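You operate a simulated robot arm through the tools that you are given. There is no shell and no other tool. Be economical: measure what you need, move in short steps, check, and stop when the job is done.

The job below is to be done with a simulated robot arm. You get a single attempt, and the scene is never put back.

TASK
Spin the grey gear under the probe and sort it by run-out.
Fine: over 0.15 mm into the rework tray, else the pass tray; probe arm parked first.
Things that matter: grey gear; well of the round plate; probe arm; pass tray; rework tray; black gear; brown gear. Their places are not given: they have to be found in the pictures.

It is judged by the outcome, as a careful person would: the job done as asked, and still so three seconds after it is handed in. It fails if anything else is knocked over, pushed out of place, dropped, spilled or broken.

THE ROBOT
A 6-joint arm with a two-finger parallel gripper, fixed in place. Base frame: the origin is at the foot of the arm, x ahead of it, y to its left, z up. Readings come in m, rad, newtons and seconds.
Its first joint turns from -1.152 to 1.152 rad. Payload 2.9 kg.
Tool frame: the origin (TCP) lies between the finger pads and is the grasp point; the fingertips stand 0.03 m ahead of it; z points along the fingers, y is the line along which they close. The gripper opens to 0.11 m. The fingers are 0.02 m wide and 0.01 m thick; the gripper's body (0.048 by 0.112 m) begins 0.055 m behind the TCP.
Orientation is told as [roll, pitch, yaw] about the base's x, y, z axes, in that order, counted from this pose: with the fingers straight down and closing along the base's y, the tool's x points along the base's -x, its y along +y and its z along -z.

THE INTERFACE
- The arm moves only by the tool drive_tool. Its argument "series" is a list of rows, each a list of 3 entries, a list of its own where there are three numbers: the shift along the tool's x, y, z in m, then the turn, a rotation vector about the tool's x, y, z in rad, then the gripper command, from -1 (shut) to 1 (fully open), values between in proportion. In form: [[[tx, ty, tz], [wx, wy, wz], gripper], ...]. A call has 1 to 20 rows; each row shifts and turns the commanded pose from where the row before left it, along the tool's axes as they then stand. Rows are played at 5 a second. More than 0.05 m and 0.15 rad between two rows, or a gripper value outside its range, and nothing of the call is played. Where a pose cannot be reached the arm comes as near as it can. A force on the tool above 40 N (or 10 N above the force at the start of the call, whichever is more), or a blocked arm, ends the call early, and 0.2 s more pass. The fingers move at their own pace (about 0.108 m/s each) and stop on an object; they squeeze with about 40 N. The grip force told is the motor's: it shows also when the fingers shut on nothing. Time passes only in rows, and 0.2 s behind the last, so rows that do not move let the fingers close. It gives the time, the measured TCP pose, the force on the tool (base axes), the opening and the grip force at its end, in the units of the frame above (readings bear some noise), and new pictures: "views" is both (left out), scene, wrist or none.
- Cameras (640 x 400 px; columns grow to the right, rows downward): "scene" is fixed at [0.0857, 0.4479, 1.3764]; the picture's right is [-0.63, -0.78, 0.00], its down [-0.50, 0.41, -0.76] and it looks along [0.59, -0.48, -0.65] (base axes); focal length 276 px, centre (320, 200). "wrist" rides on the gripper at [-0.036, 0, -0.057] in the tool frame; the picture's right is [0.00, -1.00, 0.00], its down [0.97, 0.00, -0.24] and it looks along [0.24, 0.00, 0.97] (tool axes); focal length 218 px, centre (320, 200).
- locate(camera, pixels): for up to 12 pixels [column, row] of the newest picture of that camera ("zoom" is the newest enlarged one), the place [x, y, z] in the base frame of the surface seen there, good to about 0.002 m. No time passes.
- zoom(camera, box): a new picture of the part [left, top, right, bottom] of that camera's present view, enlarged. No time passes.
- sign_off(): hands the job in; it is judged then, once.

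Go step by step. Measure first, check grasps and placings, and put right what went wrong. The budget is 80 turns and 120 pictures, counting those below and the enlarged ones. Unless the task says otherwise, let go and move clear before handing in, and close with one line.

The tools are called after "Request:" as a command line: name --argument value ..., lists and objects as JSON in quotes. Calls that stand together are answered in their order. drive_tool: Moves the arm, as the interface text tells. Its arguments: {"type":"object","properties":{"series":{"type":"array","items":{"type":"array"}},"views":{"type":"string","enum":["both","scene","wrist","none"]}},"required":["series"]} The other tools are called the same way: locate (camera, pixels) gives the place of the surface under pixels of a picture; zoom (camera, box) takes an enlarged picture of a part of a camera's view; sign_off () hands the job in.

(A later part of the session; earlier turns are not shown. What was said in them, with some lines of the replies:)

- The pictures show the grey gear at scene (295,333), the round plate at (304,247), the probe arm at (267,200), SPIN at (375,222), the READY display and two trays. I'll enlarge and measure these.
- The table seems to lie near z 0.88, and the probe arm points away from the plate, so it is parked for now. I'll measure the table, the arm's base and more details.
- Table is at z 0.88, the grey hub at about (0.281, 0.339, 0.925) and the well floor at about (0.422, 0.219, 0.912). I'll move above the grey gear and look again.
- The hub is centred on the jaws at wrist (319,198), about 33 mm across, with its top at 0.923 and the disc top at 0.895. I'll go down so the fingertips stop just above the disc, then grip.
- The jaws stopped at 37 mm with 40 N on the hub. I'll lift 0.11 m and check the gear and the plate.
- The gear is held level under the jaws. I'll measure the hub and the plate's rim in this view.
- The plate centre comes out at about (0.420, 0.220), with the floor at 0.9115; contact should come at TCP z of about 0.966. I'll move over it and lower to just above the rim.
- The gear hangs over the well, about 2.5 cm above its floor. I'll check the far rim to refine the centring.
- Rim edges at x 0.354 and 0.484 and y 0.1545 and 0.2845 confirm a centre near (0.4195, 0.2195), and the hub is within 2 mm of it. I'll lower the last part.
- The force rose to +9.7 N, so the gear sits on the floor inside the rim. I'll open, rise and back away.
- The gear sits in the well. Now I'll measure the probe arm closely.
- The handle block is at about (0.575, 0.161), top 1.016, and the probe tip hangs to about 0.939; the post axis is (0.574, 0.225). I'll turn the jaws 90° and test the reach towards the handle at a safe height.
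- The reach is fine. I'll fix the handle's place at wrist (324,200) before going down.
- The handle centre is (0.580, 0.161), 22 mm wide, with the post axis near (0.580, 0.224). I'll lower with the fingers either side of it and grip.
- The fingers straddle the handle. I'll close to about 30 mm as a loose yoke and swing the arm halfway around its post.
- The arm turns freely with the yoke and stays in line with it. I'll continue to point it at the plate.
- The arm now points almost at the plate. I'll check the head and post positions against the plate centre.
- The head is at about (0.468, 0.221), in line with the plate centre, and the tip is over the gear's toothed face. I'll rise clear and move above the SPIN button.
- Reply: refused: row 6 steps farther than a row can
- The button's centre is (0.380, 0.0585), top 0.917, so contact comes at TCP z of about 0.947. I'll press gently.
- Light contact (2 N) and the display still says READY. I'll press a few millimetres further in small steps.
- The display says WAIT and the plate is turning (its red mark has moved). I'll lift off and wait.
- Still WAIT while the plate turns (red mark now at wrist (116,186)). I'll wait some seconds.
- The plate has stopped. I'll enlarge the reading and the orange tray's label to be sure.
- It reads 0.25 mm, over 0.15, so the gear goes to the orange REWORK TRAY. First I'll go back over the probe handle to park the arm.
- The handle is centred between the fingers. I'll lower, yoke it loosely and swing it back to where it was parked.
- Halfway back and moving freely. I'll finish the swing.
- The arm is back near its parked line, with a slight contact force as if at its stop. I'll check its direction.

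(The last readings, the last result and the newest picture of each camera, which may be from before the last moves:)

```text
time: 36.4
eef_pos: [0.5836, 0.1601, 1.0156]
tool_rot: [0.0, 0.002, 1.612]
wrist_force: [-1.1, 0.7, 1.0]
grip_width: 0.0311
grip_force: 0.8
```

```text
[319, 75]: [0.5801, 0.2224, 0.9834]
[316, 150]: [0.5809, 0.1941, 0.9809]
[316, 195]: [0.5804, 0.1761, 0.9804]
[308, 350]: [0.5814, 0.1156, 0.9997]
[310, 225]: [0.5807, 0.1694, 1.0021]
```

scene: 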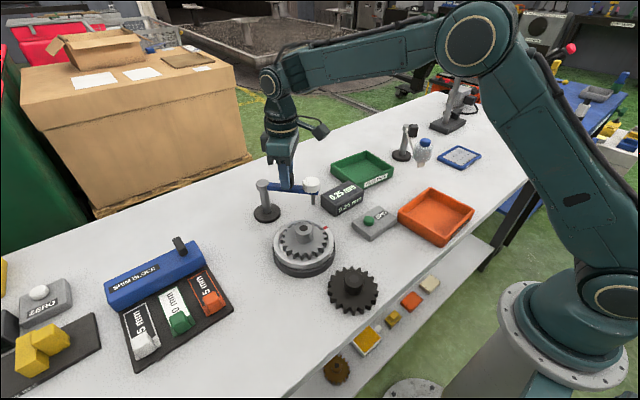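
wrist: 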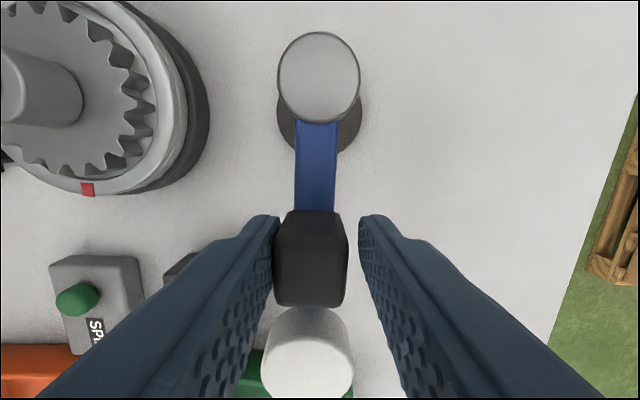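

The probe arm is back at x 0.581 in line with its post, exactly as first found. I'll open, rise, turn back and move over the grey gear.

Request:
drive_tool --series '[[[0, 0.001, 0], [0, 0, 0], 0.1], [[0, 0, 0], [0, 0, 0], 0.1], [[0, 0, -0.03], [0, 0, 0], 0.1], [[0, 0, -0.04], [0, 0, 0], 0.1], [[0, 0, -0.04], [0, 0, 0], 0.1], [[0, 0, 0], [0, 0, 0.1464], 0.1], [[0, 0, 0], [0, 0, 0.1464], 0.1], [[0, 0, 0], [0, 0, 0.1464], 0.1], [[0, 0, 0], [0, 0, 0.1464], 0.1], [[0, 0, 0], [0, 0, 0.1464], 0.1], [[0, 0, 0], [0, 0, 0.1464], 0.1], [[0, 0, 0], [0, 0, 0.1464], 0.1], [[0, 0, 0], [0, 0, 0.1464], 0.1], [[0, 0, 0], [0, 0, 0.1464], 0.1], [[0, 0, 0], [0, 0, 0.1464], 0.1], [[0, 0, 0], [0, 0, 0.1464], 0.1], [[0.041, 0.0146, 0], [0, 0, 0], 0.1], [[0.041, 0.0146, 0], [0, 0, 0], 0.1], [[0.041, 0.0146, 0], [0, 0, 0], 0.1], [[0.041, 0.0146, 0], [0, 0, 0], 0.1]]'

```text
time: 40.6
eef_pos: [0.4188, 0.218, 1.1262]
tool_rot: [-0.001, -0.001, 0.0]
wrist_force: [-0.6, 0.0, -0.7]
grip_width: 0.0601
grip_force: 0.0
```

scene: 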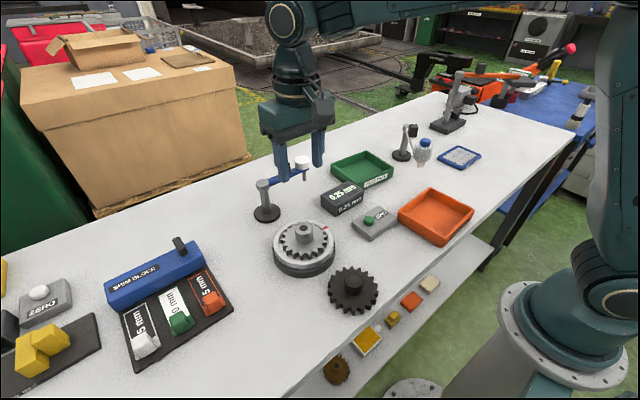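
wrist: 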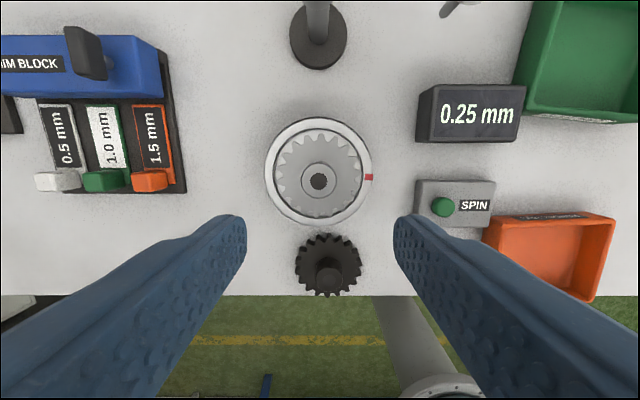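

The probe is parked and the hub is centred at wrist (319,181). I'll lower onto it and grip.

Request:
drive_tool --series '[[[0, 0, 0.04], [0, 0, 0], 0.1], [[0, 0, 0.04], [0, 0, 0], 0.1], [[0, 0, 0.04], [0, 0, 0], 0.1], [[0, 0, 0.025], [0, 0, 0], 0.1], [[0, 0, 0.014], [0, 0, 0], 0.1], [[0, 0, 0], [0, 0, 0], 0.1], [[0, 0, 0], [0, 0, 0], -1], [[0, 0, 0], [0, 0, 0], -1], [[0, 0, 0], [0, 0, 0], -1]]' --views "wrist"

```text
time: 42.6
eef_pos: [0.4174, 0.2168, 0.9673]
tool_rot: [0.002, 0.0, 0.001]
wrist_force: [0.4, 0.8, 0.8]
grip_width: 0.0372
grip_force: 40.5
```

wrist: 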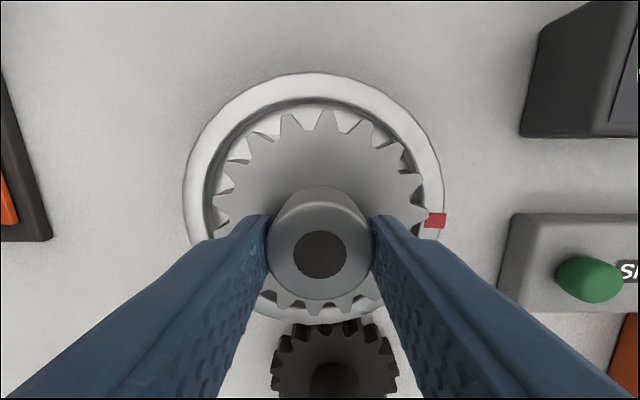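

Gripped again at 37 mm, 40 N. Before lifting I'll measure the rework tray's inside edges from the scene camera.

Request:
zoom --camera "scene" --box '[390, 180, 485, 255]'

```text
5.33 times, centred on (438, 218) of scene
```

zoom: 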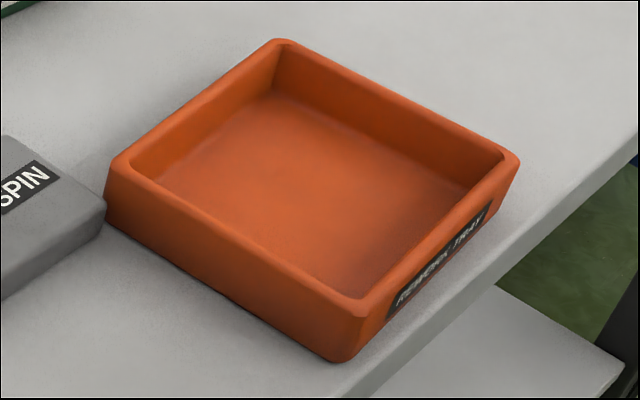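

Request:
locate --camera "zoom" --pixels '[[127, 160], [280, 46], [510, 158], [360, 305], [140, 172], [283, 62], [495, 165], [358, 290], [320, 190]]'

Request:
drive_tool --series '[[[0, 0, -0.02], [0, 0, 0], -1], [[0, 0, -0.04], [0, 0, 0], -1], [[0, 0, -0.04], [0, 0, 0], -1], [[0, 0, 0], [0, 0, 0], -1]]'

```text
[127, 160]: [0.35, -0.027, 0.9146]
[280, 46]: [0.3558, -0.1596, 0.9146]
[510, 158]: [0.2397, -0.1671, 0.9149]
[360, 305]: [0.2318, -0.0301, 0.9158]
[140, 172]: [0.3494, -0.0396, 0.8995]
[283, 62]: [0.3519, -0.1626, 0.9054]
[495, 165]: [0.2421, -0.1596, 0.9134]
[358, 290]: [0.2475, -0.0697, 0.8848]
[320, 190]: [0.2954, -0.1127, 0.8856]
```

```text
time: 43.6
eef_pos: [0.4186, 0.2178, 1.0681]
tool_rot: [0.0, 0.0, 0.002]
wrist_force: [0.0, -0.7, -4.9]
grip_width: 0.037
grip_force: 39.6
```

scene: 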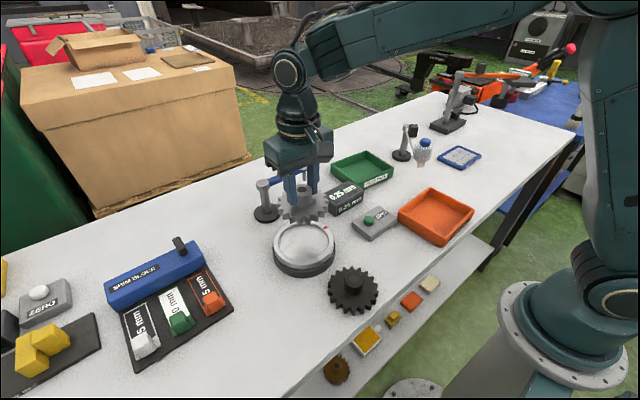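
wrist: 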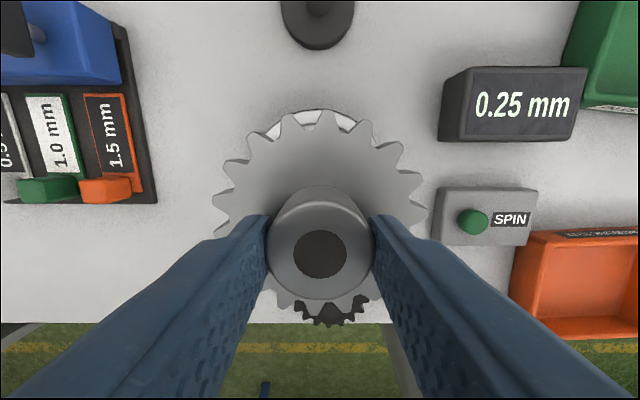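

The gear is lifted (4.9 N carried). The tray centre works out to (0.2945, -0.097), floor 0.885; I'll carry the gear over it.

Request:
drive_tool --series '[[[0.0155, -0.0394, 0], [0, 0, 0], -1], [[0.0155, -0.0394, 0], [0, 0, 0], -1], [[0.0155, -0.0394, 0], [0, 0, 0], -1], [[0.0155, -0.0394, 0], [0, 0, 0], -1], [[0.0155, -0.0394, 0], [0, 0, 0], -1], [[0.0155, -0.0394, 0], [0, 0, 0], -1], [[0.0155, -0.0394, 0], [0, 0, 0], -1], [[0.0155, -0.0394, 0], [0, 0, 0], -1], [[0, 0, 0.04], [0, 0, 0], -1], [[0, 0, 0.03], [0, 0, 0], -1], [[0, 0, 0], [0, 0, 0], -1]]'

```text
time: 46.0
eef_pos: [0.2939, -0.0965, 0.9984]
tool_rot: [0.0, -0.001, 0.002]
wrist_force: [0.0, -0.5, -4.9]
grip_width: 0.0373
grip_force: 39.9
```

scene: 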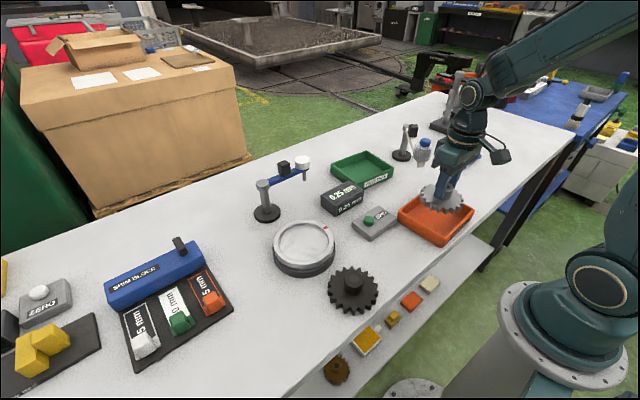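
wrist: 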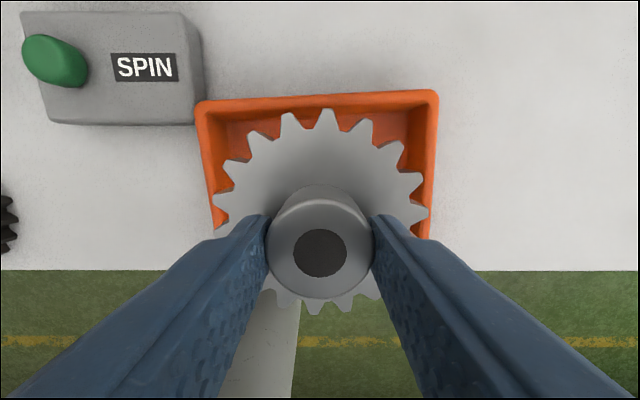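

Request:
locate --camera "wrist" --pixels '[[320, 98], [320, 102], [360, 106], [270, 125], [325, 112], [320, 258], [434, 150], [204, 150], [320, 300]]'

Request:
zoom --camera "scene" --box '[390, 160, 485, 255]'

```text
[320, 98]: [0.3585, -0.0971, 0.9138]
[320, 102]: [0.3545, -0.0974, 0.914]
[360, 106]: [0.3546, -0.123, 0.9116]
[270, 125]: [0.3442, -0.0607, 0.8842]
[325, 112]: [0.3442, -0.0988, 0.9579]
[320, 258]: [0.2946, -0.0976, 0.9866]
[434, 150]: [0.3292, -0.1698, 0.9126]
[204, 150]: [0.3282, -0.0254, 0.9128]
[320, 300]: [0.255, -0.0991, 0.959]
```

```text
4.21 times, centred on (438, 208) of scene
```

zoom: 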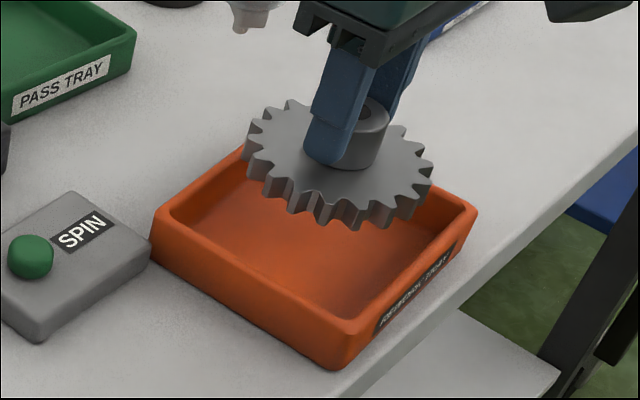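

The gear is centred in the tray with about 4 mm to spare in x (teeth 0.245–0.344, inner walls about 0.2405–0.349). I'll lower about 57 mm, slowly at the end.

Request:
drive_tool --series '[[[0, 0, 0.02], [0, 0, 0], -1], [[0, 0, 0.015], [0, 0, 0], -1], [[0, 0, 0.01], [0, 0, 0], -1], [[0, 0, 0.007], [0, 0, 0], -1], [[0, 0, 0.004], [0, 0, 0], -1], [[0, 0, 0.002], [0, 0, 0], -1], [[0, 0, 0], [0, 0, 0], -1]]'

```text
time: 47.6
eef_pos: [0.2939, -0.0973, 0.9386]
tool_rot: [-0.001, 0.0, 0.002]
wrist_force: [-0.9, 0.6, -5.4]
grip_width: 0.037
grip_force: 39.9
```

scene: 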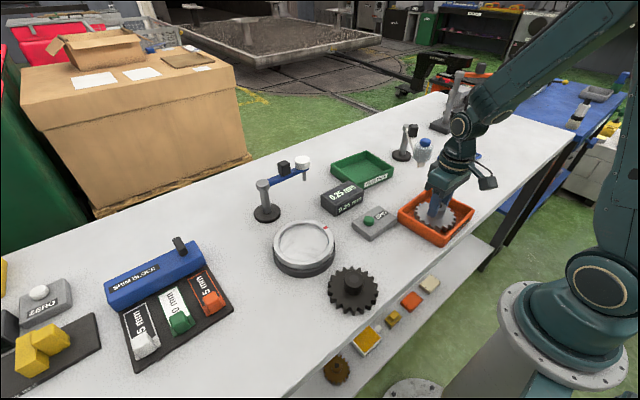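
wrist: 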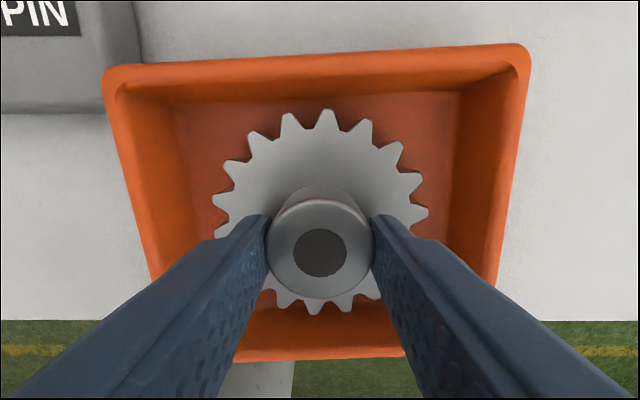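

Still carrying its weight (-5.4 N), a couple of millimetres above the tray floor and clear of the walls. I'll go down a touch more until it rests.

Request:
drive_tool --series '[[[0, 0, 0.001], [0, 0, 0], -1], [[0, 0, 0.001], [0, 0, 0], -1], [[0, 0, 0], [0, 0, 0], -1]]' --views "none"

```text
time: 48.4
eef_pos: [0.2945, -0.0975, 0.938]
tool_rot: [0.001, 0.001, 0.002]
wrist_force: [-7.7, 4.6, 26.9]
grip_width: 0.0371
grip_force: 40.2
```

The force rose to +27 N, so the gear is on the floor. I'll ease off 1 mm, open and rise clear.

Request:
drive_tool --series '[[[0, 0, -0.001], [0, 0, 0], -1], [[0, 0, 0], [0, 0, 0], 0.1], [[0, 0, 0], [0, 0, 0], 0.1], [[0, 0, 0], [0, 0, 0], 0.1], [[0, 0, -0.03], [0, 0, 0], 0.1], [[0, 0, -0.04], [0, 0, 0], 0.1], [[0, 0, -0.04], [0, 0, 0], 0.1], [[0, 0, -0.04], [0, 0, 0], 0.1], [[0, 0, -0.04], [0, 0, 0], 0.1], [[0, 0, 0], [0, 0, 0], 0.1]]'

```text
time: 50.6
eef_pos: [0.2956, -0.0971, 1.1293]
tool_rot: [0.0, -0.002, 0.002]
wrist_force: [0.1, 0.2, 0.7]
grip_width: 0.0605
grip_force: 0.1
```

scene: 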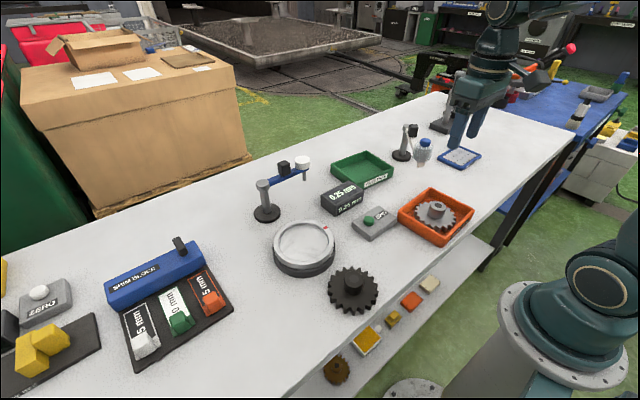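
wrist: 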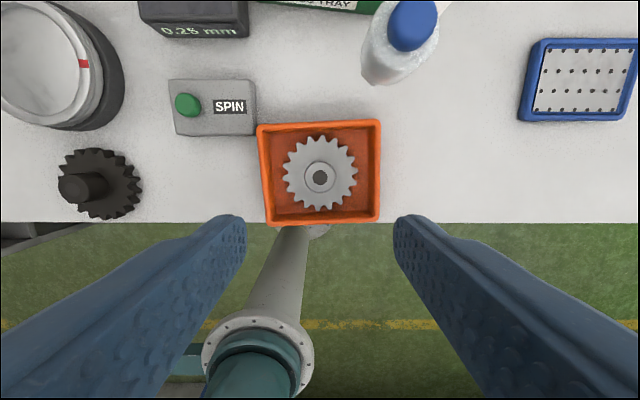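

The grey gear lies flat in the rework tray (wrist (320,175)), the probe arm is parked, the other things are where they were, and the gripper is open and clear. I'm handing in.

Request:
sign_off

```text
The job is handed in.
```

The grey gear read 0.25 mm run-out, over the 0.15 mm limit. I parked the probe arm first, then placed the gear flat in the rework tray.
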